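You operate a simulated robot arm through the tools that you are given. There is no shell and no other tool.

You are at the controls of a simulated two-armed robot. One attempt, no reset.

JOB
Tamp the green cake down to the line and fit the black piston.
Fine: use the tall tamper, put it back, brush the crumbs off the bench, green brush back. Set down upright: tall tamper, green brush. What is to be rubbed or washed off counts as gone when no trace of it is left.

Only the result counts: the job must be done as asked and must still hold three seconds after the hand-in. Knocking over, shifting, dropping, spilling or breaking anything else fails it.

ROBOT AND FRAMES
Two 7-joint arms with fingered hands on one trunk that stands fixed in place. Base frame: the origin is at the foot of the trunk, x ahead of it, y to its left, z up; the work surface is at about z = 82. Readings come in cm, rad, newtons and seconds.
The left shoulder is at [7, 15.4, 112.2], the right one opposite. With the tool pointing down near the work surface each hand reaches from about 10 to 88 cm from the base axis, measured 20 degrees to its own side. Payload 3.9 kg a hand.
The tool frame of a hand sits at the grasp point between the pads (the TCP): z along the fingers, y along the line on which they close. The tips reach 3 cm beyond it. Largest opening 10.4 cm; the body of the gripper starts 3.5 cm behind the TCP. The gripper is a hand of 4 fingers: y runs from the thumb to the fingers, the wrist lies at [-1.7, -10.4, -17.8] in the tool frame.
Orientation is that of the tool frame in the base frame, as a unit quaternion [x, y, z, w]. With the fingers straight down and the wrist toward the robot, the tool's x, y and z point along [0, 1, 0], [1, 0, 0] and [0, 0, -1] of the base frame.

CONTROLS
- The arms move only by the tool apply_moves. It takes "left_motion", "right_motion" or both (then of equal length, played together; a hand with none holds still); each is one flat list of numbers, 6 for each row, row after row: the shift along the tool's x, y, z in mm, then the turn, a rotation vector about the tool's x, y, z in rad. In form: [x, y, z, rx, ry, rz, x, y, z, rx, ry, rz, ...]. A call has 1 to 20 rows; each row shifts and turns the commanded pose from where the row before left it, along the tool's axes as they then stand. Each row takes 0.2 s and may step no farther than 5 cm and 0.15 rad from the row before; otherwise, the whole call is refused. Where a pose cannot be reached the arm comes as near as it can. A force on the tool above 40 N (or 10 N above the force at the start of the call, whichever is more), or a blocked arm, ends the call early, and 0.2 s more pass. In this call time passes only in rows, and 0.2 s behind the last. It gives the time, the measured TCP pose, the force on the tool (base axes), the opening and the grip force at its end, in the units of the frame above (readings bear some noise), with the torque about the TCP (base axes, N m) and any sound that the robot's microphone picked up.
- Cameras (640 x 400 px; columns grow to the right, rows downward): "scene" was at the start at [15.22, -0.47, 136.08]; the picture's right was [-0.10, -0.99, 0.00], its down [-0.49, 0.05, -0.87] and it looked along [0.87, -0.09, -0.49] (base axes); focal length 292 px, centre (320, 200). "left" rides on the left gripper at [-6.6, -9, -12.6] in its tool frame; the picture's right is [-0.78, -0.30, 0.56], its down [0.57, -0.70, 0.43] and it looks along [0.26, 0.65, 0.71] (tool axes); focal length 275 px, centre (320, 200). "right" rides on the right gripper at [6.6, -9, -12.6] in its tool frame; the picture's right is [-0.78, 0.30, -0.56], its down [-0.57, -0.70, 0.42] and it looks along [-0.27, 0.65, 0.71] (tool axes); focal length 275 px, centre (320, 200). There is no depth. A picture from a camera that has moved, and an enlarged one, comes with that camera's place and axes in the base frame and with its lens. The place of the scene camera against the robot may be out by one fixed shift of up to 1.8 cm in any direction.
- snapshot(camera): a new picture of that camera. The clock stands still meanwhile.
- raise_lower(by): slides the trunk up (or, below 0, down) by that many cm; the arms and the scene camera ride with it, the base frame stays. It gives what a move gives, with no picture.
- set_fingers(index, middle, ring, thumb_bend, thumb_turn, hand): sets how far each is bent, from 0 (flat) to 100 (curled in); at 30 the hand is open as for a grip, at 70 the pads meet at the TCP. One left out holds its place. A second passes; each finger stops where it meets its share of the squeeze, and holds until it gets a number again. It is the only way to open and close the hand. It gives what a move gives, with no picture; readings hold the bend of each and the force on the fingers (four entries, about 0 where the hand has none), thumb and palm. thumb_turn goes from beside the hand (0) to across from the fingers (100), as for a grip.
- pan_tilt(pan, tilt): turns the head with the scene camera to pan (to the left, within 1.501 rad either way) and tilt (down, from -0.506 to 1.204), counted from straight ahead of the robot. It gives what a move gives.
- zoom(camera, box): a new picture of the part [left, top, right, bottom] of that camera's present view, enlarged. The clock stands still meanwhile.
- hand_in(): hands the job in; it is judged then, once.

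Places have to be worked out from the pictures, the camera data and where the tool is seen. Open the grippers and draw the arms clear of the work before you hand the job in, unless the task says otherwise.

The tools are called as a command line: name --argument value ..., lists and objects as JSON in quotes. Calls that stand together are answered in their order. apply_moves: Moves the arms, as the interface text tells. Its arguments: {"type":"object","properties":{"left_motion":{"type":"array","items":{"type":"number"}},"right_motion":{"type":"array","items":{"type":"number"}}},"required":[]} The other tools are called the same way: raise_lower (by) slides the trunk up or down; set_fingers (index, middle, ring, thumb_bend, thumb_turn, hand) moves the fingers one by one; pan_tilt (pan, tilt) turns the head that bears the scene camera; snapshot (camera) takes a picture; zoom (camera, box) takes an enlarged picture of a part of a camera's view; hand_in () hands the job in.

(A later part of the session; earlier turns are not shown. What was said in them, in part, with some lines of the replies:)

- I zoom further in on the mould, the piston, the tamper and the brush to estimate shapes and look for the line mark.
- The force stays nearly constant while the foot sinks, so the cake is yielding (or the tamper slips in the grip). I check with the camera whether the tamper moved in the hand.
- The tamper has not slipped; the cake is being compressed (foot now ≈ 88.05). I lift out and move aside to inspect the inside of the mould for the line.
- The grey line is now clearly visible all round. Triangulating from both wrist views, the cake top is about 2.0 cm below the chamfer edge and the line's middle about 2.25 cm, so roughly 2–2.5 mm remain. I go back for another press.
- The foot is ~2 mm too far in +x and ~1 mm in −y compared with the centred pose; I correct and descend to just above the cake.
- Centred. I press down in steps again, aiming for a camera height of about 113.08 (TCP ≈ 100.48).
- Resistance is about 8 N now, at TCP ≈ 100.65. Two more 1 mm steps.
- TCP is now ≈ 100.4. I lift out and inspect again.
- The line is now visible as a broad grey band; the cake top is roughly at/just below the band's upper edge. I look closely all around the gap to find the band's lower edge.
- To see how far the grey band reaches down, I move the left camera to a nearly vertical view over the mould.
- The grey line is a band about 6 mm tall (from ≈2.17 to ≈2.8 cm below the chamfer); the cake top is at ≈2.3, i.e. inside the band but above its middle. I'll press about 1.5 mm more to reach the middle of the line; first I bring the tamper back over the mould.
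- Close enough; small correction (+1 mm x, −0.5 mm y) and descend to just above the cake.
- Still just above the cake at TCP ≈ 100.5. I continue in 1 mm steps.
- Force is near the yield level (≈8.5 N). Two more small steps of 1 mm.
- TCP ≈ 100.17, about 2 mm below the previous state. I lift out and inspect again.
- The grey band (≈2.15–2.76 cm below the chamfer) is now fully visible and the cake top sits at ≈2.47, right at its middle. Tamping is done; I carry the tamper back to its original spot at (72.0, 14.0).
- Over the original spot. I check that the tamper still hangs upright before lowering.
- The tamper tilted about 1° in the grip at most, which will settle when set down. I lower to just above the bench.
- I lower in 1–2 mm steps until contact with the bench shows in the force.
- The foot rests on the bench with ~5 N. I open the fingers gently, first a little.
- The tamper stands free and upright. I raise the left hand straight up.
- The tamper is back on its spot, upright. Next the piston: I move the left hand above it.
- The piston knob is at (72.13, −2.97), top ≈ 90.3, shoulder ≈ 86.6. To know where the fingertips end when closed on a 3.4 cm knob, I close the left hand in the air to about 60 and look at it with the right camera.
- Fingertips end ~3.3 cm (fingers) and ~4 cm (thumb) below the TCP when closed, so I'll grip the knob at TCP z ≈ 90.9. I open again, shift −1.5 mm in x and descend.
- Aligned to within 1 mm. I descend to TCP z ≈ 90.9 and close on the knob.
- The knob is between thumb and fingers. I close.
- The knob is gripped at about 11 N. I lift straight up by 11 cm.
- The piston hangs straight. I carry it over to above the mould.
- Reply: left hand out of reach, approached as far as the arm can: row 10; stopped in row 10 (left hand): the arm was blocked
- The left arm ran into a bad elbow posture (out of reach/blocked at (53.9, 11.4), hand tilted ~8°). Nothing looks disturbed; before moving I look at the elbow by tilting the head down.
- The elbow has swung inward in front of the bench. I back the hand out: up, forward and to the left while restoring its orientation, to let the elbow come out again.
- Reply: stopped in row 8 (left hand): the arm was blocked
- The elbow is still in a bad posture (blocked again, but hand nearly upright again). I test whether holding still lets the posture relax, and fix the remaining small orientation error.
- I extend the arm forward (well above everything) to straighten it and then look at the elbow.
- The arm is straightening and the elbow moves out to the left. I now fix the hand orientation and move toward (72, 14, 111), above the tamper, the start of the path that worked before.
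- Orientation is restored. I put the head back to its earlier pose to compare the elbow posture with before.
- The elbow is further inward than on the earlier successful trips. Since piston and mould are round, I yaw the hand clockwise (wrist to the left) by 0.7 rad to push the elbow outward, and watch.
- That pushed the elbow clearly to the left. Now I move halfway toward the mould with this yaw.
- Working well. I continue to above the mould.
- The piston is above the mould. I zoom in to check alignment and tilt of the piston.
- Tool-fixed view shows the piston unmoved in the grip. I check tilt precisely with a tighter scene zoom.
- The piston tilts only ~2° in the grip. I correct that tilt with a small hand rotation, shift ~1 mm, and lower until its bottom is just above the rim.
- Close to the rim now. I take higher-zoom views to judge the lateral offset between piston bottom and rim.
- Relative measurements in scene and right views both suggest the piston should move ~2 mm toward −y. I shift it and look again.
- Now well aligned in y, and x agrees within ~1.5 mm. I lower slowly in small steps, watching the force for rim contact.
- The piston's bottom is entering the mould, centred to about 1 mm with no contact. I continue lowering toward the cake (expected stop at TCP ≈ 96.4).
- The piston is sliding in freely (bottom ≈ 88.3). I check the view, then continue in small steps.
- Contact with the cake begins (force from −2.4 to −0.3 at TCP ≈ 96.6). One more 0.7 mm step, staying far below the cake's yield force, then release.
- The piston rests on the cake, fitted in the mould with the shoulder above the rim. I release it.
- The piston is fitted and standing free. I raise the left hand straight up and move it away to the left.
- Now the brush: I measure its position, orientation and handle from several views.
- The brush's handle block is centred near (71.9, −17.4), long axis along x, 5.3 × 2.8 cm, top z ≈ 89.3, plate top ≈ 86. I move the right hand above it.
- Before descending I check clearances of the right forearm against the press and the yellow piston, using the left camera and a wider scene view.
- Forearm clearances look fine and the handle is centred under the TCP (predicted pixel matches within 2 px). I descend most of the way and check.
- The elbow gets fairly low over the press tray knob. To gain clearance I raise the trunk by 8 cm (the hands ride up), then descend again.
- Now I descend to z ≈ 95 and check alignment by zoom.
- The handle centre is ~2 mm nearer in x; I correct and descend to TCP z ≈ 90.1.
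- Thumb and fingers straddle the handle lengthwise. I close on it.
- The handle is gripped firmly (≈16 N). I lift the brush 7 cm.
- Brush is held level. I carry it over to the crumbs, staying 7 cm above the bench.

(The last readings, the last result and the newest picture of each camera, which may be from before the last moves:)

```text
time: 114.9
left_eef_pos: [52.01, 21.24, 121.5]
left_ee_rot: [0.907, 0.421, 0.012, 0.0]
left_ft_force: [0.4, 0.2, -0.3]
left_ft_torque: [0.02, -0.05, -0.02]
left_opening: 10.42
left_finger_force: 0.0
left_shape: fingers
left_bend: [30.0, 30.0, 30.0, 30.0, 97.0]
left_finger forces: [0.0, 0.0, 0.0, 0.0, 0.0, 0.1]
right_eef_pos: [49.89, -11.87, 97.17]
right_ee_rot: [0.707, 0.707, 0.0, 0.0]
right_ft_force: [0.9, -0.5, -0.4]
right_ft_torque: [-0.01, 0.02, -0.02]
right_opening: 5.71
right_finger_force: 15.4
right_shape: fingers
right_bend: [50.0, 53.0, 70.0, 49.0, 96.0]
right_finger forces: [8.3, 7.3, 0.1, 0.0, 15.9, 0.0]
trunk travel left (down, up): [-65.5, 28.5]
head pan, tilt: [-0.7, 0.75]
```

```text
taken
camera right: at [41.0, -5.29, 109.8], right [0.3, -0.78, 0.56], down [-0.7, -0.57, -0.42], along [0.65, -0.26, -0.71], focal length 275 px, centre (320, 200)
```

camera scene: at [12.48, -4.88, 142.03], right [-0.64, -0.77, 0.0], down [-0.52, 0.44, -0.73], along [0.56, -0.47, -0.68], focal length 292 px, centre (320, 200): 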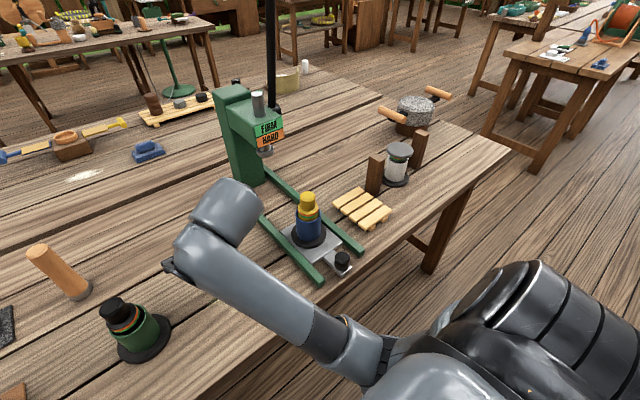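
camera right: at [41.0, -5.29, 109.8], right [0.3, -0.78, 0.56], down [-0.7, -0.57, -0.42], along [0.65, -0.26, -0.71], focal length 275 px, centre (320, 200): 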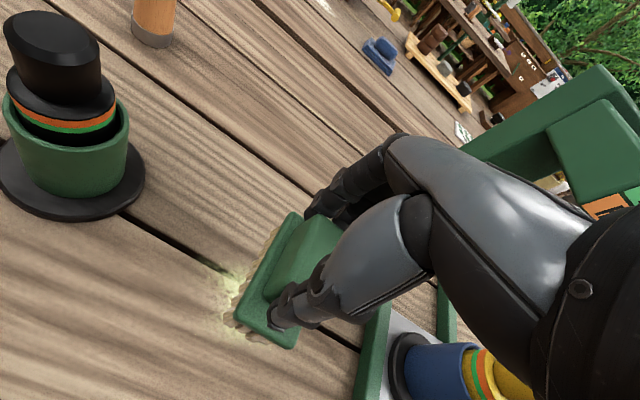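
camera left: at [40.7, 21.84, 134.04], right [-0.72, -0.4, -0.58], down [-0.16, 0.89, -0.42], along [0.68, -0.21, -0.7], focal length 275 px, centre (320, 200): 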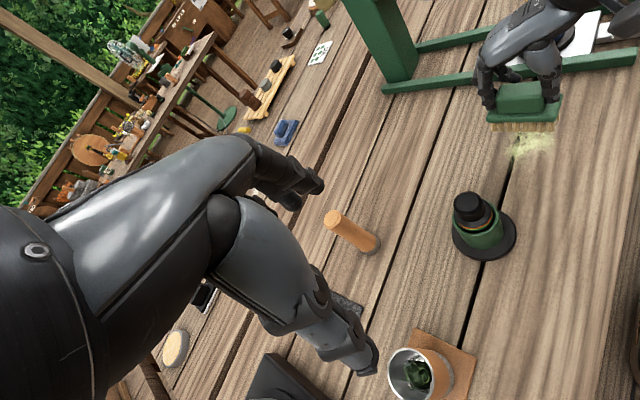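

Right arm posture is good. I shift to the left edge of the crumb patch (y ≈ −6.2) and lower the brush to just above the bench.

apply_moves --right_motion '[19, 0, 5, 0, 0, 0, 19, 0, 10, 0, 0, 0, 18, 0, 10, 0, 0, 0, 0, 0, 13, 0, 0, 0, 0, 0, 13, 0, 0, 0, 0, 0, 13, 0, 0, 0]'

snapshot --camera "left"

snapshot --camera "right"

```text
time: 116.3
left_eef_pos: [52.05, 21.28, 121.65]
left_ee_rot: [0.907, 0.421, 0.012, 0.0]
left_ft_force: [-0.3, -0.5, 0.5]
left_ft_torque: [0.04, 0.02, 0.01]
left_opening: 10.43
left_finger_force: 0.0
left_shape: fingers
left_bend: [30.0, 30.0, 30.0, 30.0, 97.0]
left_finger forces: [0.0, 0.0, 0.1, 0.0, 0.1, 0.0]
right_eef_pos: [50.03, -6.2, 90.75]
right_ee_rot: [0.706, 0.708, 0.0, 0.001]
right_ft_force: [-0.7, 0.8, -1.1]
right_ft_torque: [-0.01, 0.0, -0.04]
right_opening: 5.74
right_finger_force: 15.8
right_shape: fingers
right_bend: [50.0, 53.0, 70.0, 49.0, 96.0]
right_finger forces: [8.3, 7.2, 0.1, 0.0, 15.9, 0.0]
trunk travel left (down, up): [-65.5, 28.5]
head pan, tilt: [-0.7, 0.75]
```

```text
taken
camera left: at [40.77, 21.84, 134.02], right [-0.72, -0.4, -0.58], down [-0.16, 0.89, -0.42], along [0.68, -0.21, -0.7], focal length 275 px, centre (320, 200)
```

left: 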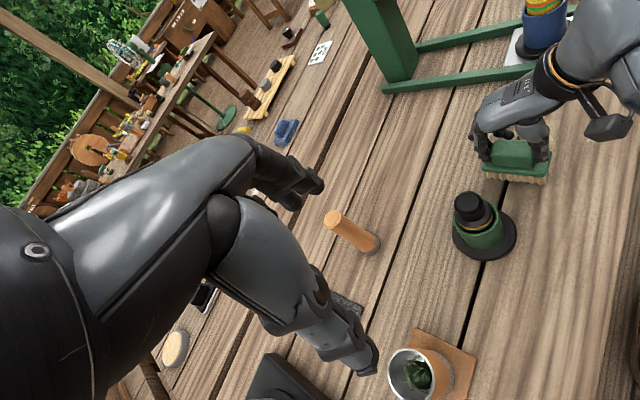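

```text
taken
camera right: at [41.21, 0.28, 103.34], right [0.3, -0.78, 0.56], down [-0.7, -0.57, -0.42], along [0.65, -0.26, -0.71], focal length 275 px, centre (320, 200)
```

right: 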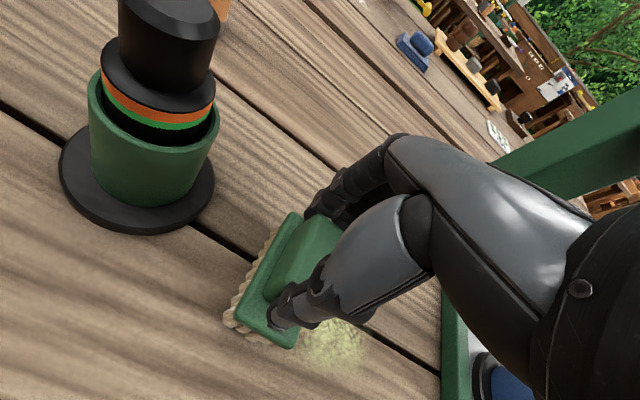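

The brush is clear of the mould with ~0.6 cm to go. I lower until the bristles touch.

apply_moves --right_motion '[0, 0, 2, 0, 0, 0, 0, 0, 2, 0, 0, 0]'

apply_moves --right_motion '[0, 0, 1.5, 0, 0, 0]'

apply_moves --right_motion '[0, 0, 1, 0, 0, 0]'

```text
time: 116.9
left_eef_pos: [52.05, 21.21, 121.62]
left_ee_rot: [0.907, 0.421, 0.012, -0.001]
left_ft_force: [-0.7, -0.1, 0.4]
left_ft_torque: [-0.04, -0.03, -0.01]
left_opening: 10.42
left_finger_force: 0.0
left_shape: fingers
left_bend: [30.0, 30.0, 30.0, 30.0, 97.0]
left_finger forces: [0.0, 0.1, 0.1, 0.0, 0.0, 0.0]
right_eef_pos: [50.09, -6.38, 90.31]
right_ee_rot: [0.708, 0.707, 0.0, 0.0]
right_ft_force: [-0.1, -0.8, -1.4]
right_ft_torque: [-0.02, 0.0, 0.04]
right_opening: 5.7
right_finger_force: 15.3
right_shape: fingers
right_bend: [50.0, 53.0, 70.0, 49.0, 96.0]
right_finger forces: [8.3, 7.1, 0.0, 0.1, 15.8, 0.1]
trunk travel left (down, up): [-65.5, 28.5]
head pan, tilt: [-0.7, 0.75]
```

```text
time: 117.3
left_eef_pos: [52.04, 21.11, 121.62]
left_ee_rot: [0.907, 0.42, 0.012, -0.001]
left_ft_force: [-0.5, -0.1, -0.2]
left_ft_torque: [-0.01, 0.01, 0.0]
left_opening: 10.43
left_finger_force: 0.0
left_shape: fingers
left_bend: [30.0, 30.0, 30.0, 30.0, 97.0]
left_finger forces: [0.0, 0.1, 0.2, 0.0, 0.1, 0.0]
right_eef_pos: [49.94, -6.37, 90.3]
right_ee_rot: [0.707, 0.707, 0.0, -0.001]
right_ft_force: [0.1, 1.7, -0.6]
right_ft_torque: [-0.01, -0.08, 0.01]
right_opening: 5.75
right_finger_force: 15.8
right_shape: fingers
right_bend: [50.0, 53.0, 70.0, 49.0, 96.0]
right_finger forces: [8.4, 7.3, 0.0, 0.0, 16.0, 0.1]
trunk travel left (down, up): [-65.5, 28.5]
head pan, tilt: [-0.7, 0.75]
```

```text
time: 117.7
left_eef_pos: [52.09, 21.17, 121.65]
left_ee_rot: [0.907, 0.421, 0.011, 0.0]
left_ft_force: [0.7, 0.8, -0.7]
left_ft_torque: [-0.01, 0.0, -0.01]
left_opening: 10.42
left_finger_force: 0.0
left_shape: fingers
left_bend: [30.0, 30.0, 30.0, 30.0, 97.0]
left_finger forces: [0.0, 0.0, 0.0, 0.0, 0.1, 0.0]
right_eef_pos: [49.98, -6.39, 90.29]
right_ee_rot: [0.707, 0.708, -0.001, -0.001]
right_ft_force: [-0.2, 1.1, 1.7]
right_ft_torque: [0.0, -0.09, 0.04]
right_opening: 5.72
right_finger_force: 15.8
right_shape: fingers
right_bend: [50.0, 53.0, 70.0, 49.0, 96.0]
right_finger forces: [8.2, 7.4, 0.0, 0.0, 16.2, 0.0]
trunk travel left (down, up): [-65.5, 28.5]
head pan, tilt: [-0.7, 0.75]
```

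Bristles touch at TCP ≈ 90.25 (≈3 N). I press slightly more and begin sweeping back and forth along x while stepping toward −y.

apply_moves --right_motion '[0, 0, 0.8, 0, 0, 0, 0, 12, 0, 0, 0, 0, 0, 12, 0, 0, 0, 0, 0, -12, 0, 0, 0, 0, 0, -12, 0, 0, 0, 0, 0, -12, 0, 0, 0, 0, 0, -12, 0, 0, 0, 0, 0, 12, 0, 0, 0, 0, 0, 12, 0, 0, 0, 0, -12, 0, 0, 0, 0, 0, -12, 0, 0, 0, 0, 0, 0, 12, 0, 0, 0, 0, 0, 12, 0, 0, 0, 0, 0, -12, 0, 0, 0, 0, 0, -12, 0, 0, 0, 0, 0, -12, 0, 0, 0, 0, 0, -12, 0, 0, 0, 0, 0, 12, 0, 0, 0, 0, 0, 12, 0, 0, 0, 0]'

snapshot --camera "right"

snapshot --camera "left"

```text
time: 121.7
left_eef_pos: [52.01, 21.11, 121.58]
left_ee_rot: [0.907, 0.421, 0.011, -0.001]
left_ft_force: [-0.1, -0.5, 0.3]
left_ft_torque: [-0.02, -0.01, 0.0]
left_opening: 10.42
left_finger_force: 0.1
left_shape: fingers
left_bend: [30.0, 30.0, 30.0, 30.0, 97.0]
left_finger forces: [0.1, 0.1, 0.1, 0.1, 0.0, 0.1]
right_eef_pos: [50.02, -8.71, 90.22]
right_ee_rot: [0.707, 0.707, -0.001, 0.001]
right_ft_force: [-0.4, -0.8, 1.6]
right_ft_torque: [-0.07, -0.06, 0.01]
right_opening: 5.71
right_finger_force: 15.4
right_shape: fingers
right_bend: [51.0, 54.0, 70.0, 50.0, 96.0]
right_finger forces: [8.4, 7.1, 0.1, 0.0, 16.2, 0.0]
trunk travel left (down, up): [-65.5, 28.5]
head pan, tilt: [-0.7, 0.75]
```

```text
taken
camera right: at [41.16, -2.19, 102.78], right [0.3, -0.78, 0.56], down [-0.7, -0.57, -0.42], along [0.65, -0.26, -0.71], focal length 275 px, centre (320, 200)
```

right: 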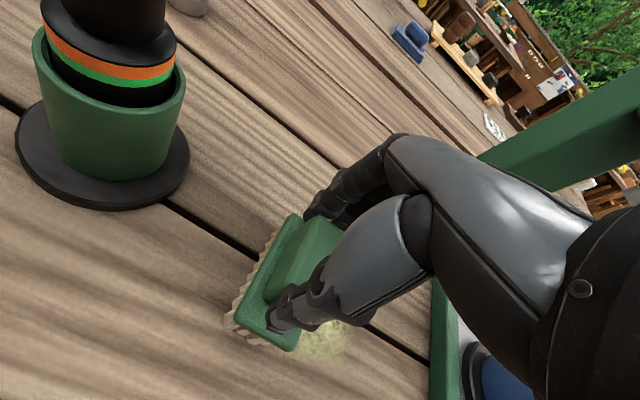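

```text
taken
camera left: at [40.74, 21.84, 134.02], right [-0.72, -0.4, -0.58], down [-0.16, 0.89, -0.42], along [0.68, -0.21, -0.7], focal length 275 px, centre (320, 200)
```

left: 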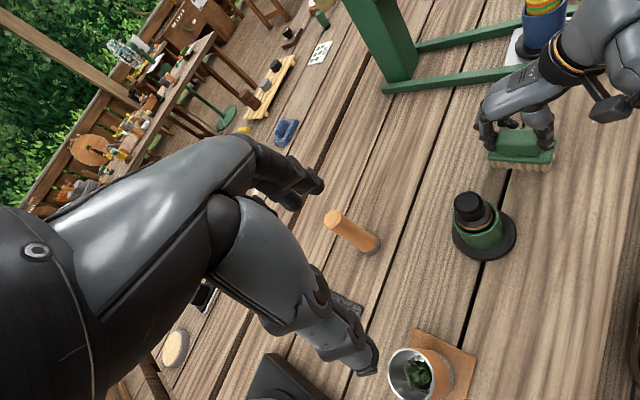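

The swept part looks clean and forces are small. I continue with the next strips (y ≈ −11 and −13.5).

apply_moves --right_motion '[-12, 0, 0.3, 0, 0, 0, -12, 0, 0, 0, 0, 0, 0, 12, 0, 0, 0, 0, 0, 12, 0, 0, 0, 0, 0, -12, 0, 0, 0, 0, 0, -12, 0, 0, 0, 0, 0, -12, 0, 0, 0, 0, 0, -12, 0, 0, 0, 0, 0, 12, 0, 0, 0, 0, 0, 12, 0, 0, 0, 0, -12, 0, 0, 0, 0, 0, -12, 0, 0, 0, 0, 0, 0, 12, 0, 0, 0, 0, 0, 12, 0, 0, 0, 0, 0, -12, 0, 0, 0, 0, 0, -12, 0, 0, 0, 0, 0, -12, 0, 0, 0, 0, 0, -12, 0, 0, 0, 0, 0, 12, 0, 0, 0, 0, 0, 12, 0, 0, 0, 0]'

snapshot --camera "right"

zoom --camera "left" --box '[440, 60, 640, 240]'

```text
time: 125.9
left_eef_pos: [51.96, 21.08, 121.61]
left_ee_rot: [0.907, 0.421, 0.013, -0.001]
left_ft_force: [-0.2, 0.7, 0.5]
left_ft_torque: [0.01, -0.01, -0.04]
left_opening: 10.45
left_finger_force: 0.0
left_shape: fingers
left_bend: [30.0, 30.0, 30.0, 30.0, 97.0]
left_finger forces: [0.1, 0.1, 0.1, 0.0, 0.1, 0.1]
right_eef_pos: [49.93, -13.57, 90.17]
right_ee_rot: [0.707, 0.707, 0.0, 0.0]
right_ft_force: [-2.5, -0.7, 8.5]
right_ft_torque: [0.01, -0.09, 0.02]
right_opening: 5.75
right_finger_force: 16.9
right_shape: fingers
right_bend: [51.0, 54.0, 70.0, 50.0, 96.0]
right_finger forces: [8.0, 7.0, 0.0, 0.1, 18.8, 0.0]
trunk travel left (down, up): [-65.5, 28.5]
head pan, tilt: [-0.7, 0.75]
```

```text
taken
camera right: at [41.05, -6.95, 102.67], right [0.3, -0.78, 0.56], down [-0.7, -0.57, -0.42], along [0.65, -0.26, -0.71], focal length 275 px, centre (320, 200)
```

right: 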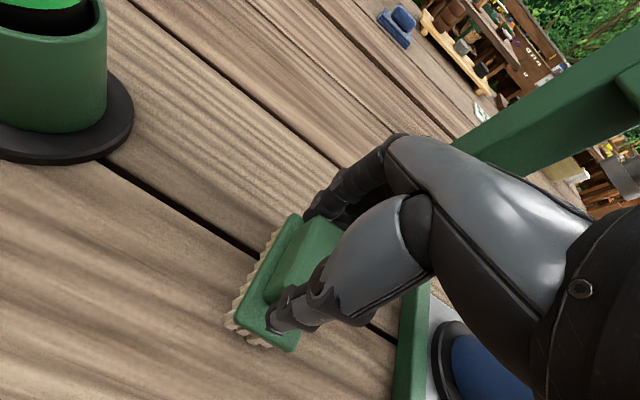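

```text
2.22 times, centred on (540, 150) of left
camera zoom: at [40.64, 21.85, 134.05], right [-0.71, -0.4, -0.58], down [-0.16, 0.89, -0.42], along [0.68, -0.21, -0.7], focal length 612 px, centre (-169, 311)
```

zoom: 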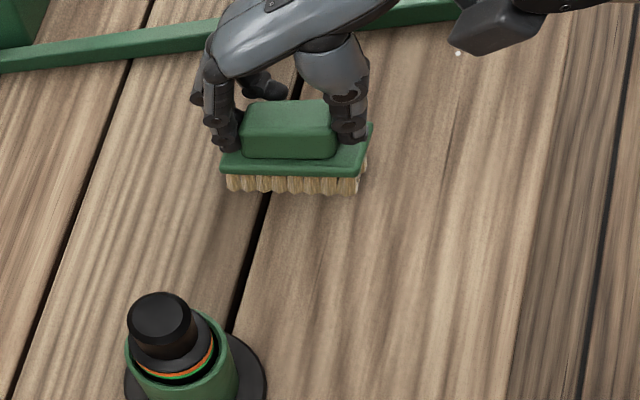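

Crumbs behind the brush are gone. Pressure rose to ~9 N, so I ease slightly and do the last strips (y ≈ −16 and −18.3).

apply_moves --right_motion '[-12, 0, -0.5, 0, 0, 0, -12, 0, 0, 0, 0, 0, 0, 12, 0, 0, 0, 0, 0, 12, 0, 0, 0, 0, 0, -12, 0, 0, 0, 0, 0, -12, 0, 0, 0, 0, 0, -12, 0, 0, 0, 0, 0, -12, 0, 0, 0, 0, 0, 12, 0, 0, 0, 0, 0, 12, 0, 0, 0, 0, -12, 0, 0, 0, 0, 0, -12, 0, 0, 0, 0, 0, 0, 12, 0, 0, 0, 0, 0, 12, 0, 0, 0, 0, 0, -12, 0, 0, 0, 0, 0, -12, 0, 0, 0, 0, 0, -12, 0, 0, 0, 0, 0, -12, 0, 0, 0, 0, 0, 12, 0, 0, 0, 0, 0, 12, 0, 0, 0, 0]'

snapshot --camera "right"

zoom --camera "left" --box '[440, 60, 640, 240]'

```text
time: 130.1
left_eef_pos: [52.11, 21.24, 121.68]
left_ee_rot: [0.907, 0.421, 0.012, 0.0]
left_ft_force: [-1.0, -0.9, -0.3]
left_ft_torque: [0.0, 0.02, 0.03]
left_opening: 10.42
left_finger_force: 0.0
left_shape: fingers
left_bend: [30.0, 30.0, 30.0, 30.0, 97.0]
left_finger forces: [0.1, 0.1, 0.0, 0.0, 0.0, 0.1]
right_eef_pos: [49.92, -18.21, 90.12]
right_ee_rot: [0.707, 0.707, 0.0, 0.0]
right_ft_force: [-1.3, 0.5, 3.7]
right_ft_torque: [-0.05, -0.09, 0.02]
right_opening: 5.75
right_finger_force: 16.0
right_shape: fingers
right_bend: [51.0, 54.0, 70.0, 50.0, 96.0]
right_finger forces: [8.1, 7.0, 0.0, 0.1, 17.2, 0.0]
trunk travel left (down, up): [-65.5, 28.5]
head pan, tilt: [-0.7, 0.75]
```

```text
taken
camera right: at [41.05, -11.68, 102.72], right [0.3, -0.78, 0.56], down [-0.7, -0.57, -0.42], along [0.65, -0.26, -0.71], focal length 275 px, centre (320, 200)
```

right: 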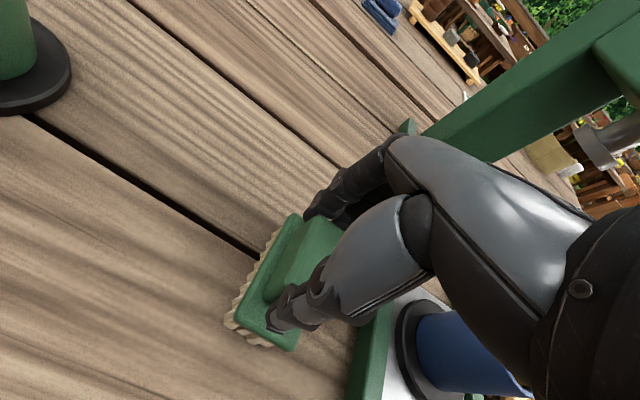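

```text
2.22 times, centred on (540, 150) of left
camera zoom: at [40.71, 21.84, 134.03], right [-0.72, -0.4, -0.58], down [-0.16, 0.89, -0.42], along [0.68, -0.21, -0.7], focal length 612 px, centre (-169, 311)
```

zoom: 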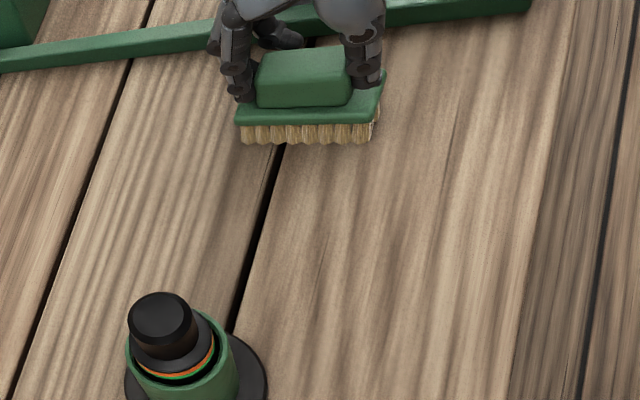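

The patch looks clean. I lift the brush and inspect the area closely for remaining specks, including the groove.

apply_moves --right_motion '[0, 0, -5, 0, 0, 0, 0, 0, -12, 0, 0, 0, 0, 0, -15, 0, 0, 0, 0, 0, -15, 0, 0, 0, 0, 0, -15, 0, 0, 0, 0, 0, -10, 0, 0, 0, 0, 20, -10, 0, 0, 0, 0, 20, -10, 0, 0, 0, 0, 20, 0, 0, 0, 0, 0, 20, 0, 0, 0, 0, 0, 20, 0, 0, 0, 0]'

zoom --camera "left" --box '[480, 60, 610, 190]'

snapshot --camera "left"

snapshot --camera "right"

pan_tilt --pan -0.25 --tilt 0.85

snapshot --camera "scene"

```text
time: 132.5
left_eef_pos: [52.15, 21.11, 121.66]
left_ee_rot: [0.907, 0.421, 0.012, -0.001]
left_ft_force: [-0.7, 0.2, 0.7]
left_ft_torque: [-0.03, 0.05, 0.01]
left_opening: 10.43
left_finger_force: 0.1
left_shape: fingers
left_bend: [30.0, 30.0, 30.0, 30.0, 97.0]
left_finger forces: [0.0, 0.1, 0.1, 0.0, 0.0, 0.0]
right_eef_pos: [60.28, -18.22, 99.39]
right_ee_rot: [0.706, 0.708, -0.002, 0.0]
right_ft_force: [0.3, 0.1, -0.8]
right_ft_torque: [-0.01, -0.01, 0.02]
right_opening: 5.74
right_finger_force: 15.3
right_shape: fingers
right_bend: [51.0, 54.0, 70.0, 50.0, 96.0]
right_finger forces: [8.3, 6.7, 0.0, 0.0, 15.7, 0.0]
trunk travel left (down, up): [-65.5, 28.5]
head pan, tilt: [-0.7, 0.75]
```

```text
3.08 times, centred on (545, 125) of left
camera zoom: at [40.85, 21.83, 133.99], right [-0.72, -0.4, -0.58], down [-0.16, 0.89, -0.42], along [0.68, -0.21, -0.7], focal length 847 px, centre (-372, 431)
```

zoom: 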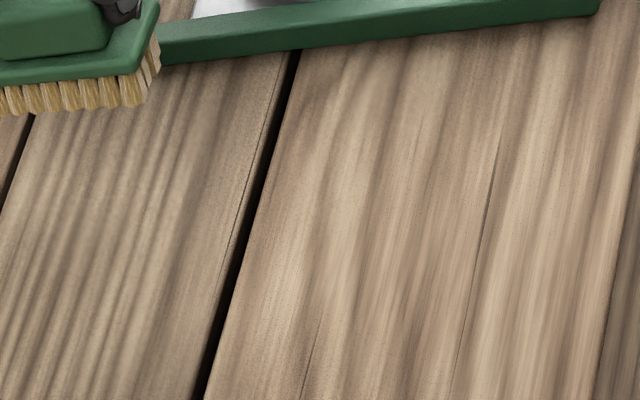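

```text
taken
camera left: at [40.85, 21.83, 133.99], right [-0.72, -0.4, -0.58], down [-0.16, 0.89, -0.42], along [0.68, -0.21, -0.7], focal length 275 px, centre (320, 200)
```

left: 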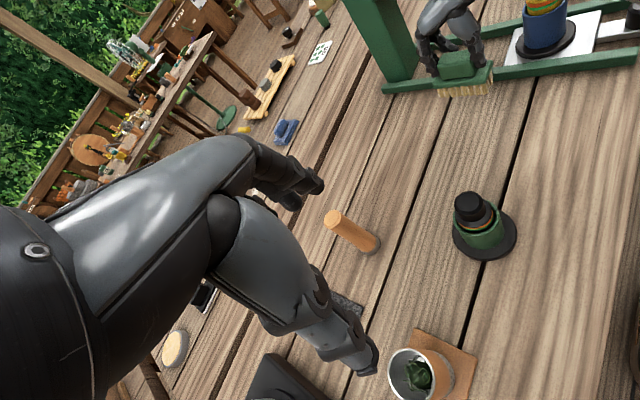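

```text
taken
camera right: at [51.35, -11.66, 111.89], right [0.3, -0.78, 0.56], down [-0.7, -0.57, -0.42], along [0.65, -0.26, -0.71], focal length 275 px, centre (320, 200)
```

right: 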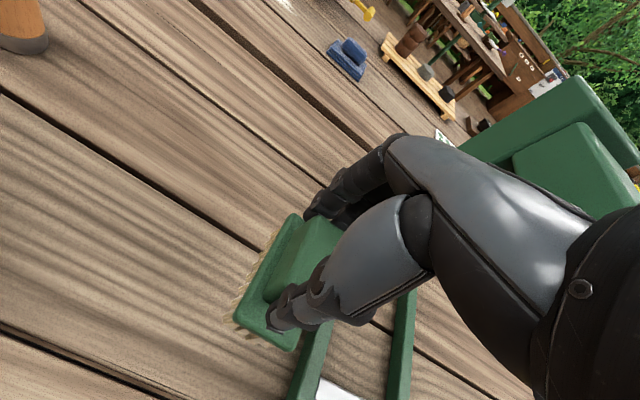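

```text
time: 133.4
left_eef_pos: [52.16, 21.14, 121.6]
left_ee_rot: [0.907, 0.421, 0.012, -0.001]
left_ft_force: [-0.1, 0.2, 0.0]
left_ft_torque: [0.02, 0.0, -0.01]
left_opening: 10.42
left_finger_force: 0.0
left_shape: fingers
left_bend: [30.0, 30.0, 30.0, 30.0, 97.0]
left_finger forces: [0.0, 0.1, 0.0, 0.1, 0.0, 0.0]
right_eef_pos: [60.09, -18.22, 99.37]
right_ee_rot: [0.707, 0.708, 0.0, 0.0]
right_ft_force: [-0.8, -0.1, -1.3]
right_ft_torque: [0.02, -0.01, 0.0]
right_opening: 5.72
right_finger_force: 15.2
right_shape: fingers
right_bend: [51.0, 54.0, 70.0, 50.0, 96.0]
right_finger forces: [8.3, 6.8, 0.0, 0.1, 15.8, 0.0]
trunk travel left (down, up): [-65.5, 28.5]
head pan, tilt: [-0.25, 0.85]
```

```text
taken
camera scene: at [13.8, -1.5, 141.22], right [-0.25, -0.97, 0.0], down [-0.73, 0.19, -0.66], along [0.64, -0.16, -0.75], focal length 292 px, centre (320, 200)
```

scene: 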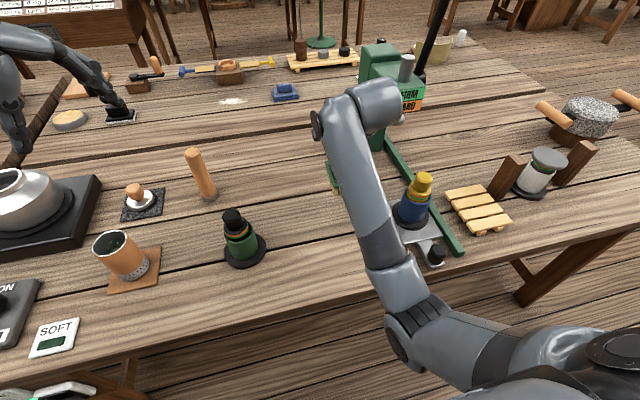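

I zoom in on the former crumb area from the scene camera and the left camera to be sure nothing is left.

zoom --camera "scene" --box '[240, 200, 380, 310]'

zoom --camera "left" --box '[490, 110, 600, 190]'

zoom --camera "left" --box '[490, 70, 600, 140]'

```text
3.64 times, centred on (310, 255) of scene
camera zoom: at [13.8, -1.5, 141.22], right [-0.25, -0.97, 0.0], down [-0.73, 0.19, -0.66], along [0.64, -0.16, -0.75], focal length 1061 px, centre (356, 0)
```

zoom: 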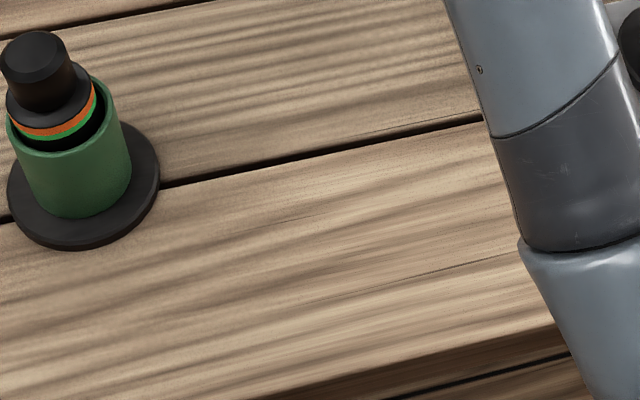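

```text
5.00 times, centred on (545, 150) of left
camera zoom: at [40.77, 21.82, 134.02], right [-0.72, -0.4, -0.58], down [-0.16, 0.89, -0.42], along [0.68, -0.21, -0.7], focal length 1376 px, centre (-805, 450)
```

zoom: 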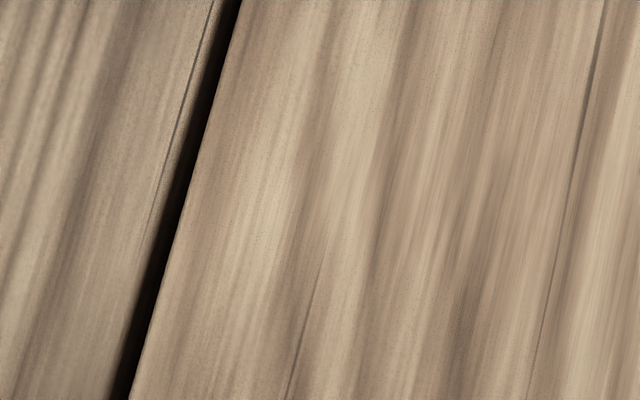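

```text
5.71 times, centred on (545, 105) of left
camera zoom: at [40.77, 21.82, 134.02], right [-0.72, -0.4, -0.58], down [-0.16, 0.89, -0.42], along [0.68, -0.21, -0.7], focal length 1573 px, centre (-966, 743)
```

zoom: 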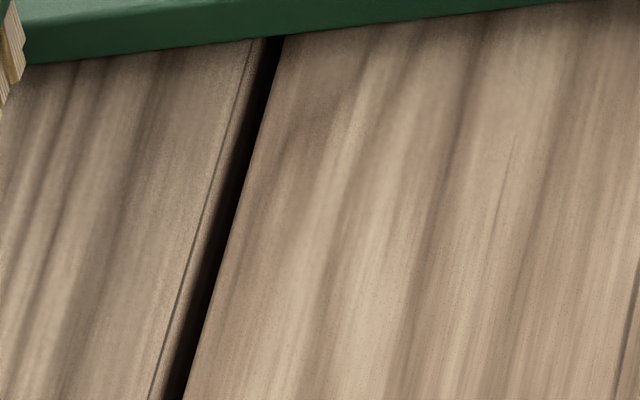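

All crumbs are gone, also in the groove. I take the brush back to its original place at (71.8, −17.35).

apply_moves --right_motion '[1.4, 19.2, 0, 0, 0, 0, 1.4, 19.2, 0, 0, 0, 0, 1.4, 19.2, 0, 0, 0, 0, 1.4, 19.2, 0, 0, 0, 0, 1.4, 19.2, 0, 0, 0, 0, 1.4, 19.2, 0, 0, 0, 0, 0, 0, 0, 0, 0, 0]'

snapshot --camera "right"

zoom --camera "left" --box '[340, 0, 500, 130]'

```text
time: 135.0
left_eef_pos: [52.08, 21.13, 121.73]
left_ee_rot: [0.907, 0.421, 0.012, -0.001]
left_ft_force: [-0.4, 0.2, 0.4]
left_ft_torque: [-0.01, 0.01, -0.01]
left_opening: 10.4
left_finger_force: 0.1
left_shape: fingers
left_bend: [30.0, 30.0, 30.0, 30.0, 97.0]
left_finger forces: [0.0, 0.0, 0.0, 0.1, 0.0, 0.0]
right_eef_pos: [71.49, -17.32, 99.1]
right_ee_rot: [0.707, 0.707, 0.0, 0.0]
right_ft_force: [1.2, -0.7, -0.6]
right_ft_torque: [-0.01, -0.03, 0.0]
right_opening: 5.74
right_finger_force: 15.0
right_shape: fingers
right_bend: [51.0, 54.0, 70.0, 50.0, 96.0]
right_finger forces: [8.3, 6.6, 0.0, 0.0, 15.6, 0.1]
trunk travel left (down, up): [-65.5, 28.5]
head pan, tilt: [-0.25, 0.85]
```

```text
taken
camera right: at [62.66, -10.77, 111.83], right [0.3, -0.78, 0.56], down [-0.7, -0.57, -0.42], along [0.65, -0.26, -0.71], focal length 275 px, centre (320, 200)
```

right: 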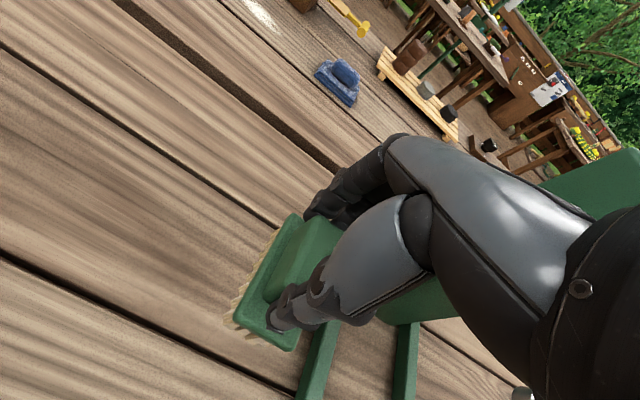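

```text
3.08 times, centred on (420, 65) of left
camera zoom: at [40.75, 21.82, 134.03], right [-0.72, -0.4, -0.58], down [-0.16, 0.89, -0.42], along [0.68, -0.21, -0.7], focal length 847 px, centre (12, 615)
```

zoom: 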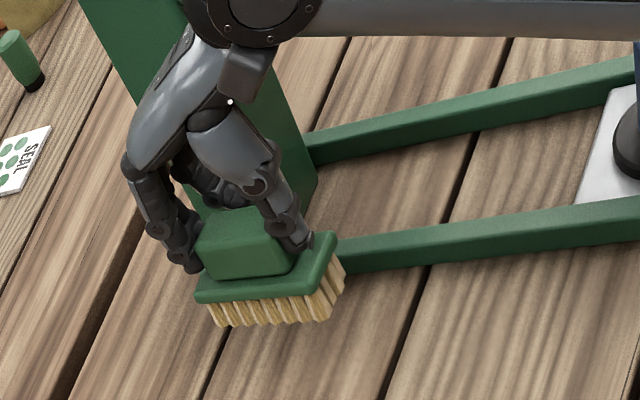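

Adjusting +2.5 mm in x, I lower the brush to just above the bench.

apply_moves --right_motion '[0, 2.5, 10, 0, 0, 0, 0, 0, 12, 0, 0, 0, 0, 0, 12, 0, 0, 0, 0, 0, 12, 0, 0, 0, 0, 0, 12, 0, 0, 0, 0, 0, 12, 0, 0, 0, 0, 0, 10, 0, 0, 0]'

zoom --camera "left" --box '[340, 30, 500, 150]'

zoom --camera "right" --box '[210, 160, 410, 350]'

```text
time: 136.6
left_eef_pos: [52.06, 21.1, 121.6]
left_ee_rot: [0.907, 0.421, 0.012, 0.0]
left_ft_force: [0.5, 0.5, 0.3]
left_ft_torque: [0.01, -0.01, -0.01]
left_opening: 10.4
left_finger_force: 0.0
left_shape: fingers
left_bend: [30.0, 30.0, 30.0, 30.0, 97.0]
left_finger forces: [0.0, 0.0, 0.1, 0.0, 0.0, 0.0]
right_eef_pos: [71.84, -17.34, 91.34]
right_ee_rot: [0.706, 0.708, 0.0, -0.001]
right_ft_force: [-0.2, -0.4, -1.1]
right_ft_torque: [-0.01, -0.03, 0.0]
right_opening: 5.74
right_finger_force: 14.7
right_shape: fingers
right_bend: [51.0, 54.0, 70.0, 50.0, 96.0]
right_finger forces: [8.3, 6.6, 0.0, 0.1, 15.5, 0.0]
trunk travel left (down, up): [-65.5, 28.5]
head pan, tilt: [-0.25, 0.85]
```

```text
3.33 times, centred on (420, 90) of left
camera zoom: at [40.79, 21.82, 134.01], right [-0.72, -0.4, -0.58], down [-0.16, 0.89, -0.42], along [0.68, -0.21, -0.7], focal length 918 px, centre (-13, 567)
```

zoom: 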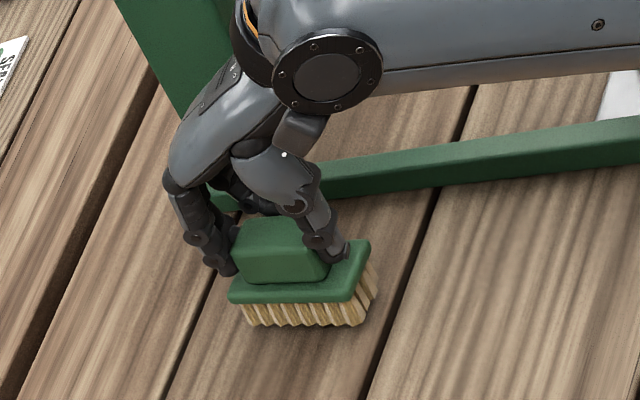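

```text
2.11 times, centred on (310, 255) of right
camera zoom: at [63.01, -10.82, 103.9], right [0.3, -0.78, 0.56], down [-0.7, -0.57, -0.42], along [0.65, -0.26, -0.71], focal length 580 px, centre (341, 84)
```

zoom: 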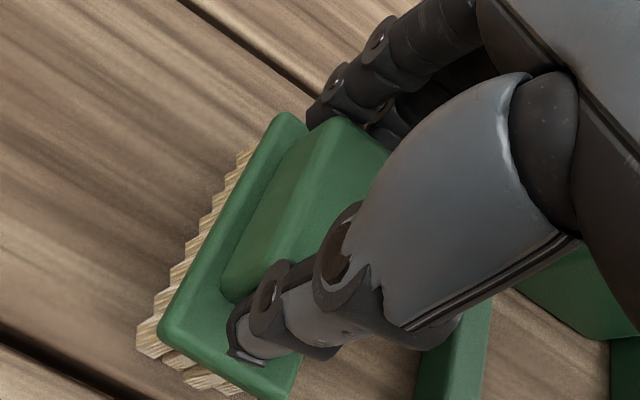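

I lower the last centimetre in small steps until contact.

apply_moves --right_motion '[0, 0, 3, 0, 0, 0, 0, 0, 3, 0, 0, 0, 0, 0, 2, 0, 0, 0]'

apply_moves --right_motion '[0, 0, 1.5, 0, 0, 0]'

apply_moves --right_motion '[0, 0, 1, 0, 0, 0]'

```text
time: 137.4
left_eef_pos: [52.08, 21.1, 121.55]
left_ee_rot: [0.907, 0.421, 0.011, 0.0]
left_ft_force: [-0.1, -0.4, -0.5]
left_ft_torque: [0.01, 0.0, 0.0]
left_opening: 10.41
left_finger_force: 0.1
left_shape: fingers
left_bend: [30.0, 30.0, 30.0, 30.0, 97.0]
left_finger forces: [0.1, 0.0, 0.0, 0.0, 0.1, 0.1]
right_eef_pos: [71.92, -17.5, 90.46]
right_ee_rot: [0.706, 0.708, 0.001, 0.001]
right_ft_force: [-0.5, -0.5, -1.9]
right_ft_torque: [0.01, -0.03, -0.01]
right_opening: 5.72
right_finger_force: 14.1
right_shape: fingers
right_bend: [51.0, 54.0, 70.0, 50.0, 96.0]
right_finger forces: [8.3, 6.6, 0.0, 0.0, 15.6, 0.0]
trunk travel left (down, up): [-65.5, 28.5]
head pan, tilt: [-0.25, 0.85]
```

```text
time: 137.8
left_eef_pos: [52.17, 21.2, 121.66]
left_ee_rot: [0.907, 0.421, 0.011, -0.001]
left_ft_force: [0.1, 0.3, -0.6]
left_ft_torque: [-0.04, 0.01, 0.02]
left_opening: 10.42
left_finger_force: 0.1
left_shape: fingers
left_bend: [30.0, 30.0, 30.0, 30.0, 97.0]
left_finger forces: [0.0, 0.0, 0.1, 0.1, 0.0, 0.1]
right_eef_pos: [71.73, -17.48, 90.4]
right_ee_rot: [0.706, 0.708, 0.0, 0.0]
right_ft_force: [-0.3, 0.4, -1.3]
right_ft_torque: [0.01, -0.03, 0.03]
right_opening: 5.72
right_finger_force: 15.5
right_shape: fingers
right_bend: [51.0, 54.0, 70.0, 50.0, 96.0]
right_finger forces: [8.2, 6.6, 0.1, 0.1, 15.7, 0.0]
trunk travel left (down, up): [-65.5, 28.5]
head pan, tilt: [-0.25, 0.85]
```

```text
time: 138.2
left_eef_pos: [52.17, 21.17, 121.61]
left_ee_rot: [0.907, 0.421, 0.011, -0.001]
left_ft_force: [-0.5, -0.3, 0.9]
left_ft_torque: [0.01, -0.01, -0.03]
left_opening: 10.43
left_finger_force: 0.0
left_shape: fingers
left_bend: [30.0, 30.0, 30.0, 30.0, 97.0]
left_finger forces: [0.1, 0.0, 0.0, 0.1, 0.1, 0.0]
right_eef_pos: [71.75, -17.41, 90.43]
right_ee_rot: [0.706, 0.708, -0.001, 0.0]
right_ft_force: [-0.6, -0.3, -1.6]
right_ft_torque: [0.04, 0.01, 0.01]
right_opening: 5.74
right_finger_force: 15.2
right_shape: fingers
right_bend: [51.0, 54.0, 70.0, 50.0, 96.0]
right_finger forces: [8.3, 6.6, 0.1, 0.0, 15.6, 0.0]
trunk travel left (down, up): [-65.5, 28.5]
head pan, tilt: [-0.25, 0.85]
```

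apply_moves --right_motion '[0, 0, 1.2, 0, 0, 0]'

apply_moves --right_motion '[0, 0, 1.2, 0, 0, 0]'

```text
time: 138.6
left_eef_pos: [52.02, 21.14, 121.74]
left_ee_rot: [0.907, 0.421, 0.011, 0.0]
left_ft_force: [-0.4, 0.0, 0.5]
left_ft_torque: [0.02, -0.01, 0.01]
left_opening: 10.43
left_finger_force: 0.0
left_shape: fingers
left_bend: [30.0, 30.0, 30.0, 30.0, 97.0]
left_finger forces: [0.0, 0.0, 0.0, 0.0, 0.1, 0.0]
right_eef_pos: [71.78, -17.39, 90.27]
right_ee_rot: [0.706, 0.708, 0.001, 0.001]
right_ft_force: [0.0, 0.6, 1.3]
right_ft_torque: [0.04, -0.11, 0.03]
right_opening: 5.72
right_finger_force: 15.7
right_shape: fingers
right_bend: [51.0, 54.0, 70.0, 50.0, 96.0]
right_finger forces: [8.3, 6.9, 0.0, 0.1, 15.9, 0.0]
trunk travel left (down, up): [-65.5, 28.5]
head pan, tilt: [-0.25, 0.85]
```

```text
time: 139.0
left_eef_pos: [51.98, 21.24, 121.65]
left_ee_rot: [0.907, 0.421, 0.012, -0.001]
left_ft_force: [-0.2, -0.5, 0.2]
left_ft_torque: [0.03, 0.0, 0.0]
left_opening: 10.42
left_finger_force: 0.1
left_shape: fingers
left_bend: [30.0, 30.0, 30.0, 30.0, 97.0]
left_finger forces: [0.0, 0.0, 0.0, 0.1, 0.1, 0.0]
right_eef_pos: [71.79, -17.38, 90.04]
right_ee_rot: [0.707, 0.707, 0.001, 0.001]
right_ft_force: [-0.7, -0.4, 5.2]
right_ft_torque: [-0.01, -0.17, -0.04]
right_opening: 5.74
right_finger_force: 16.0
right_shape: fingers
right_bend: [51.0, 54.0, 70.0, 50.0, 96.0]
right_finger forces: [8.5, 7.0, 0.0, 0.1, 16.5, 0.0]
trunk travel left (down, up): [-65.5, 28.5]
head pan, tilt: [-0.25, 0.85]
```

The bristles rest on the bench (≈6 N). I release the brush gently.

set_fingers --hand "right" --index 42 --middle 44 --ring 44 --thumb_bend 42

set_fingers --hand "right" --index 30 --middle 30 --ring 30 --thumb_bend 30

zoom --camera "left" --box '[340, 30, 500, 150]'

snapshot --camera "right"

```text
time: 140.0
left_eef_pos: [52.06, 21.14, 121.76]
left_ee_rot: [0.907, 0.421, 0.011, 0.0]
left_ft_force: [0.2, 0.8, -0.2]
left_ft_torque: [-0.01, 0.01, 0.01]
left_opening: 10.4
left_finger_force: 0.1
left_shape: fingers
left_bend: [30.0, 30.0, 30.0, 30.0, 97.0]
left_finger forces: [0.0, 0.0, 0.1, 0.1, 0.0, 0.0]
right_eef_pos: [71.77, -17.45, 89.95]
right_ee_rot: [0.706, 0.708, 0.0, 0.0]
right_ft_force: [0.3, -0.6, 0.4]
right_ft_torque: [0.02, -0.01, 0.03]
right_opening: 7.46
right_finger_force: 0.4
right_shape: fingers
right_bend: [42.0, 44.0, 44.0, 42.0, 97.0]
right_finger forces: [0.0, 0.1, 0.1, 0.0, 0.3, 0.1]
trunk travel left (down, up): [-65.5, 28.5]
head pan, tilt: [-0.25, 0.85]
```

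```text
time: 141.0
left_eef_pos: [52.09, 21.11, 121.62]
left_ee_rot: [0.907, 0.421, 0.011, 0.0]
left_ft_force: [0.0, 0.6, -0.2]
left_ft_torque: [-0.02, 0.0, 0.01]
left_opening: 10.41
left_finger_force: 0.0
left_shape: fingers
left_bend: [30.0, 30.0, 30.0, 30.0, 97.0]
left_finger forces: [0.0, 0.1, 0.0, 0.0, 0.0, 0.0]
right_eef_pos: [71.75, -17.43, 89.86]
right_ee_rot: [0.706, 0.708, 0.0, -0.001]
right_ft_force: [0.0, -0.1, 0.2]
right_ft_torque: [0.0, 0.01, 0.0]
right_opening: 10.41
right_finger_force: 0.1
right_shape: fingers
right_bend: [30.0, 30.0, 30.0, 30.0, 97.0]
right_finger forces: [0.0, 0.0, 0.0, 0.1, 0.0, 0.0]
trunk travel left (down, up): [-65.5, 28.5]
head pan, tilt: [-0.25, 0.85]
```

```text
3.33 times, centred on (420, 90) of left
camera zoom: at [40.76, 21.83, 134.02], right [-0.72, -0.4, -0.58], down [-0.16, 0.89, -0.42], along [0.68, -0.21, -0.7], focal length 918 px, centre (-13, 567)
```

zoom: 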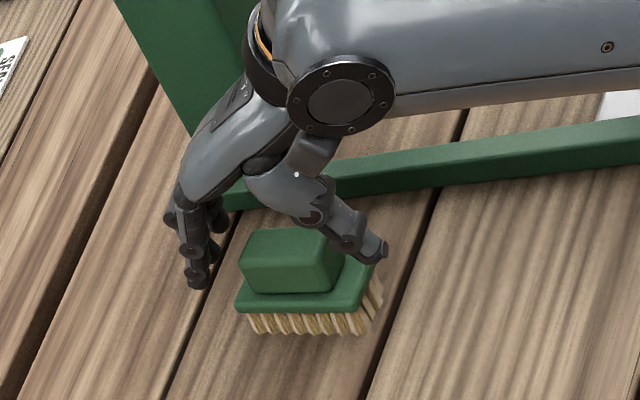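

```text
taken
camera right: at [62.88, -10.84, 102.56], right [0.3, -0.78, 0.56], down [-0.7, -0.57, -0.42], along [0.65, -0.26, -0.71], focal length 275 px, centre (320, 200)
```

right: 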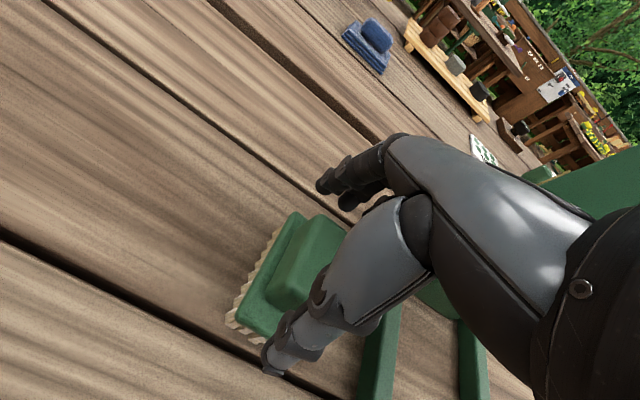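

The brush stands freely on its bristles. I raise the right hand straight up and withdraw.

apply_moves --right_motion '[0, 0, -8, 0, 0, 0, 0, 0, -12, 0, 0, 0, 0, 0, -15, 0, 0, 0, 0, 0, -15, 0, 0, 0, 0, 0, -15, 0, 0, 0, 0, 0, -15, 0, 0, 0, 0, 0, -15, 0, 0, 0, 0, 0, -15, 0, 0, 0, 0, -10, -15, 0, 0, 0, 0, -20, -15, 0, 0, 0, 0, -20, -15, 0, 0, 0, 0, -20, -15, 0, 0, 0, -2, -20, -15, 0, 0, 0, -2, -20, -15, 0, 0, 0, -2, -20, -10, 0, 0, 0, -2, -20, -10, 0, 0, 0, -2, -20, 0, 0, 0, 0]'

snapshot --camera "scene"

zoom --camera "left" --box '[320, 0, 640, 270]'

snapshot --camera "right"

```text
time: 144.6
left_eef_pos: [52.02, 21.17, 121.62]
left_ee_rot: [0.907, 0.422, 0.012, -0.001]
left_ft_force: [-0.5, -0.1, -0.1]
left_ft_torque: [-0.01, 0.0, 0.02]
left_opening: 10.44
left_finger_force: 0.1
left_shape: fingers
left_bend: [30.0, 30.0, 30.0, 30.0, 97.0]
left_finger forces: [0.0, 0.1, 0.0, 0.0, 0.0, 0.1]
right_eef_pos: [55.02, -19.97, 112.24]
right_ee_rot: [0.716, 0.698, -0.011, 0.013]
right_ft_force: [0.4, -0.2, 0.2]
right_ft_torque: [0.01, 0.02, 0.05]
right_opening: 10.43
right_finger_force: 0.0
right_shape: fingers
right_bend: [30.0, 30.0, 30.0, 30.0, 97.0]
right_finger forces: [0.0, 0.0, 0.0, 0.0, 0.0, 0.1]
trunk travel left (down, up): [-65.5, 28.5]
head pan, tilt: [-0.25, 0.85]
```

```text
taken
camera scene: at [13.71, -1.55, 141.22], right [-0.25, -0.97, 0.0], down [-0.73, 0.19, -0.66], along [0.64, -0.16, -0.75], focal length 292 px, centre (320, 200)
```

scene: 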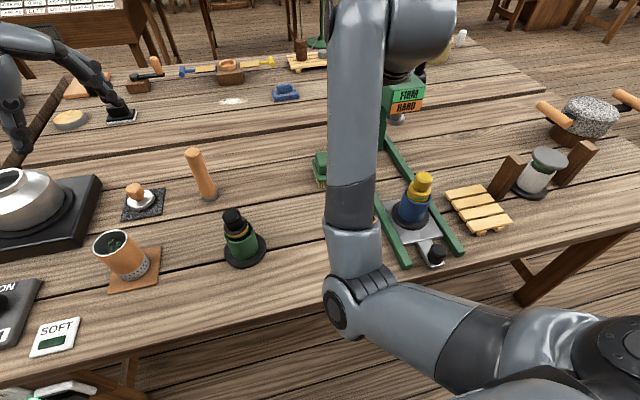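

```text
1.48 times, centred on (480, 135) of left
camera zoom: at [40.68, 21.78, 134.05], right [-0.71, -0.4, -0.58], down [-0.16, 0.89, -0.42], along [0.68, -0.21, -0.7], focal length 408 px, centre (83, 296)
```

zoom: 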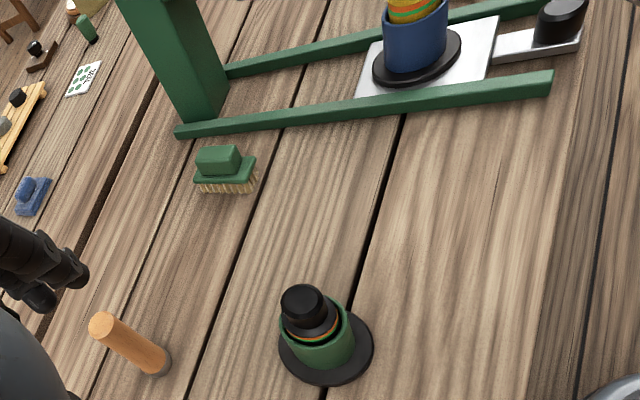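

```text
taken
camera right: at [46.22, -12.7, 124.48], right [0.28, -0.76, 0.58], down [-0.71, -0.57, -0.41], along [0.64, -0.3, -0.7], focal length 275 px, centre (320, 200)
```

right: 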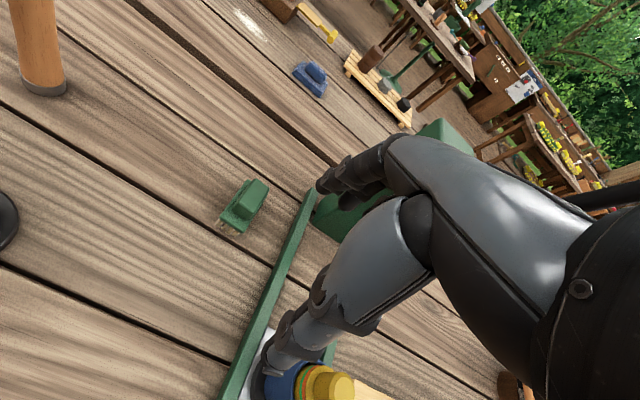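

Everything is in place: tamper and brush upright at their spots, piston in the mould, crumbs gone. I take a final close look at the piston, tamper and brush.

zoom --camera "scene" --box '[205, 195, 285, 280]'

zoom --camera "left" --box '[440, 170, 540, 270]'

zoom --camera "right" --box '[200, 160, 290, 250]'

zoom --camera "scene" --box '[110, 130, 230, 230]'

```text
4.71 times, centred on (245, 238) of scene
camera zoom: at [13.71, -1.55, 141.22], right [-0.25, -0.97, 0.0], down [-0.73, 0.19, -0.66], along [0.64, -0.16, -0.75], focal length 1373 px, centre (673, 24)
```

zoom: 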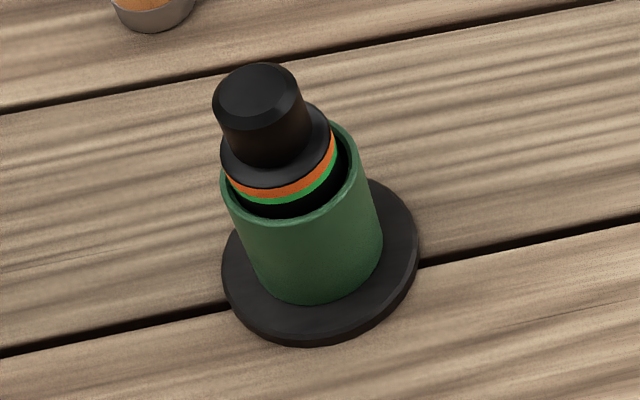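

```text
4.00 times, centred on (490, 220) of left
camera zoom: at [40.68, 21.78, 134.05], right [-0.71, -0.4, -0.58], down [-0.16, 0.89, -0.42], along [0.68, -0.21, -0.7], focal length 1101 px, centre (-360, 120)
```

zoom: 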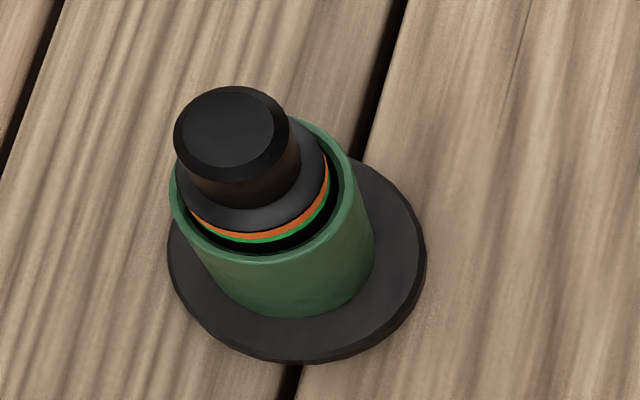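

```text
4.44 times, centred on (245, 205) of right
camera zoom: at [46.22, -12.7, 124.48], right [0.28, -0.76, 0.58], down [-0.71, -0.57, -0.41], along [0.64, -0.3, -0.7], focal length 1224 px, centre (653, 178)
```

zoom: 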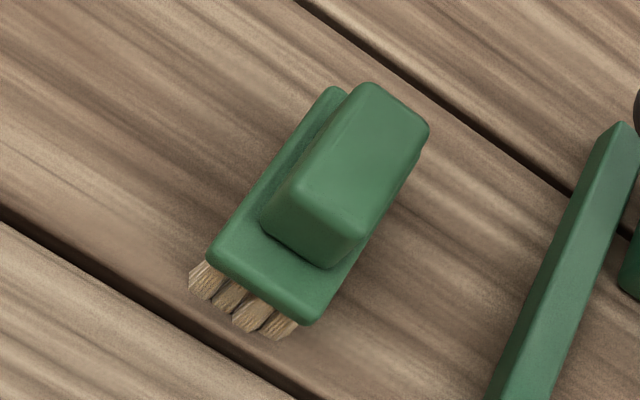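

```text
4.00 times, centred on (170, 180) of scene
camera zoom: at [13.71, -1.55, 141.22], right [-0.25, -0.97, 0.0], down [-0.73, 0.19, -0.66], along [0.64, -0.16, -0.75], focal length 1167 px, centre (920, 280)
```

zoom: 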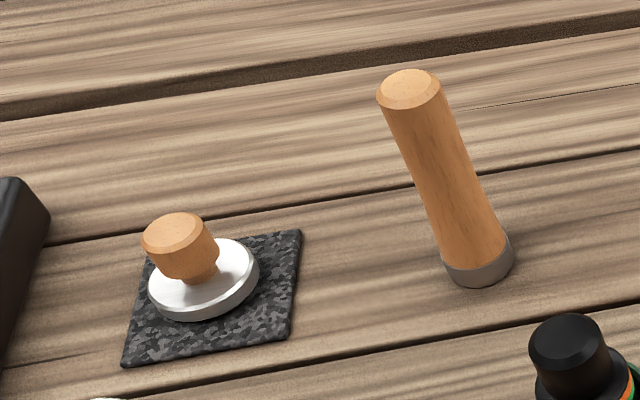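

All checks are good: cake tamped to the line, piston seated upright in the mould, tamper and brush upright in their places, no crumbs left, both hands open and clear. I hand the job in.

hand_in

```text
The job is handed in.
```

I tamped the green cake with the tall tamper, fitted the black piston and brushed up the crumbs. The job is handed in; no verdict came back.

- **Cake:** The line turned out to be a grey band about 6 mm tall on the inner wall. By camera measurement the cake top sits within about 1 mm of its middle. I aimed for the middle because the band's exact target height wasn't marked.
- **Piston:** It stands upright in the mould, resting on the cake with its bands above the rim. It went in without touching the rim. It is slightly off-centre in the bore.
- **Tall tamper:** It is back on its original spot, standing upright.
- **Crumbs:** Close-up views show no trace left, including in the groove between the planks. The white powder further back by the blue cloth was out of reach, and I took it not to be part of the crumbs.
- **Green brush:** It is back at its place, standing on its bristles.

While carrying the piston, the left arm ran into a bad elbow position and stopped twice. I saw nothing knocked or moved in the pictures afterwards. I also raised the trunk 8 cm for clearance and left it there. Both hands are open and clear of the work.
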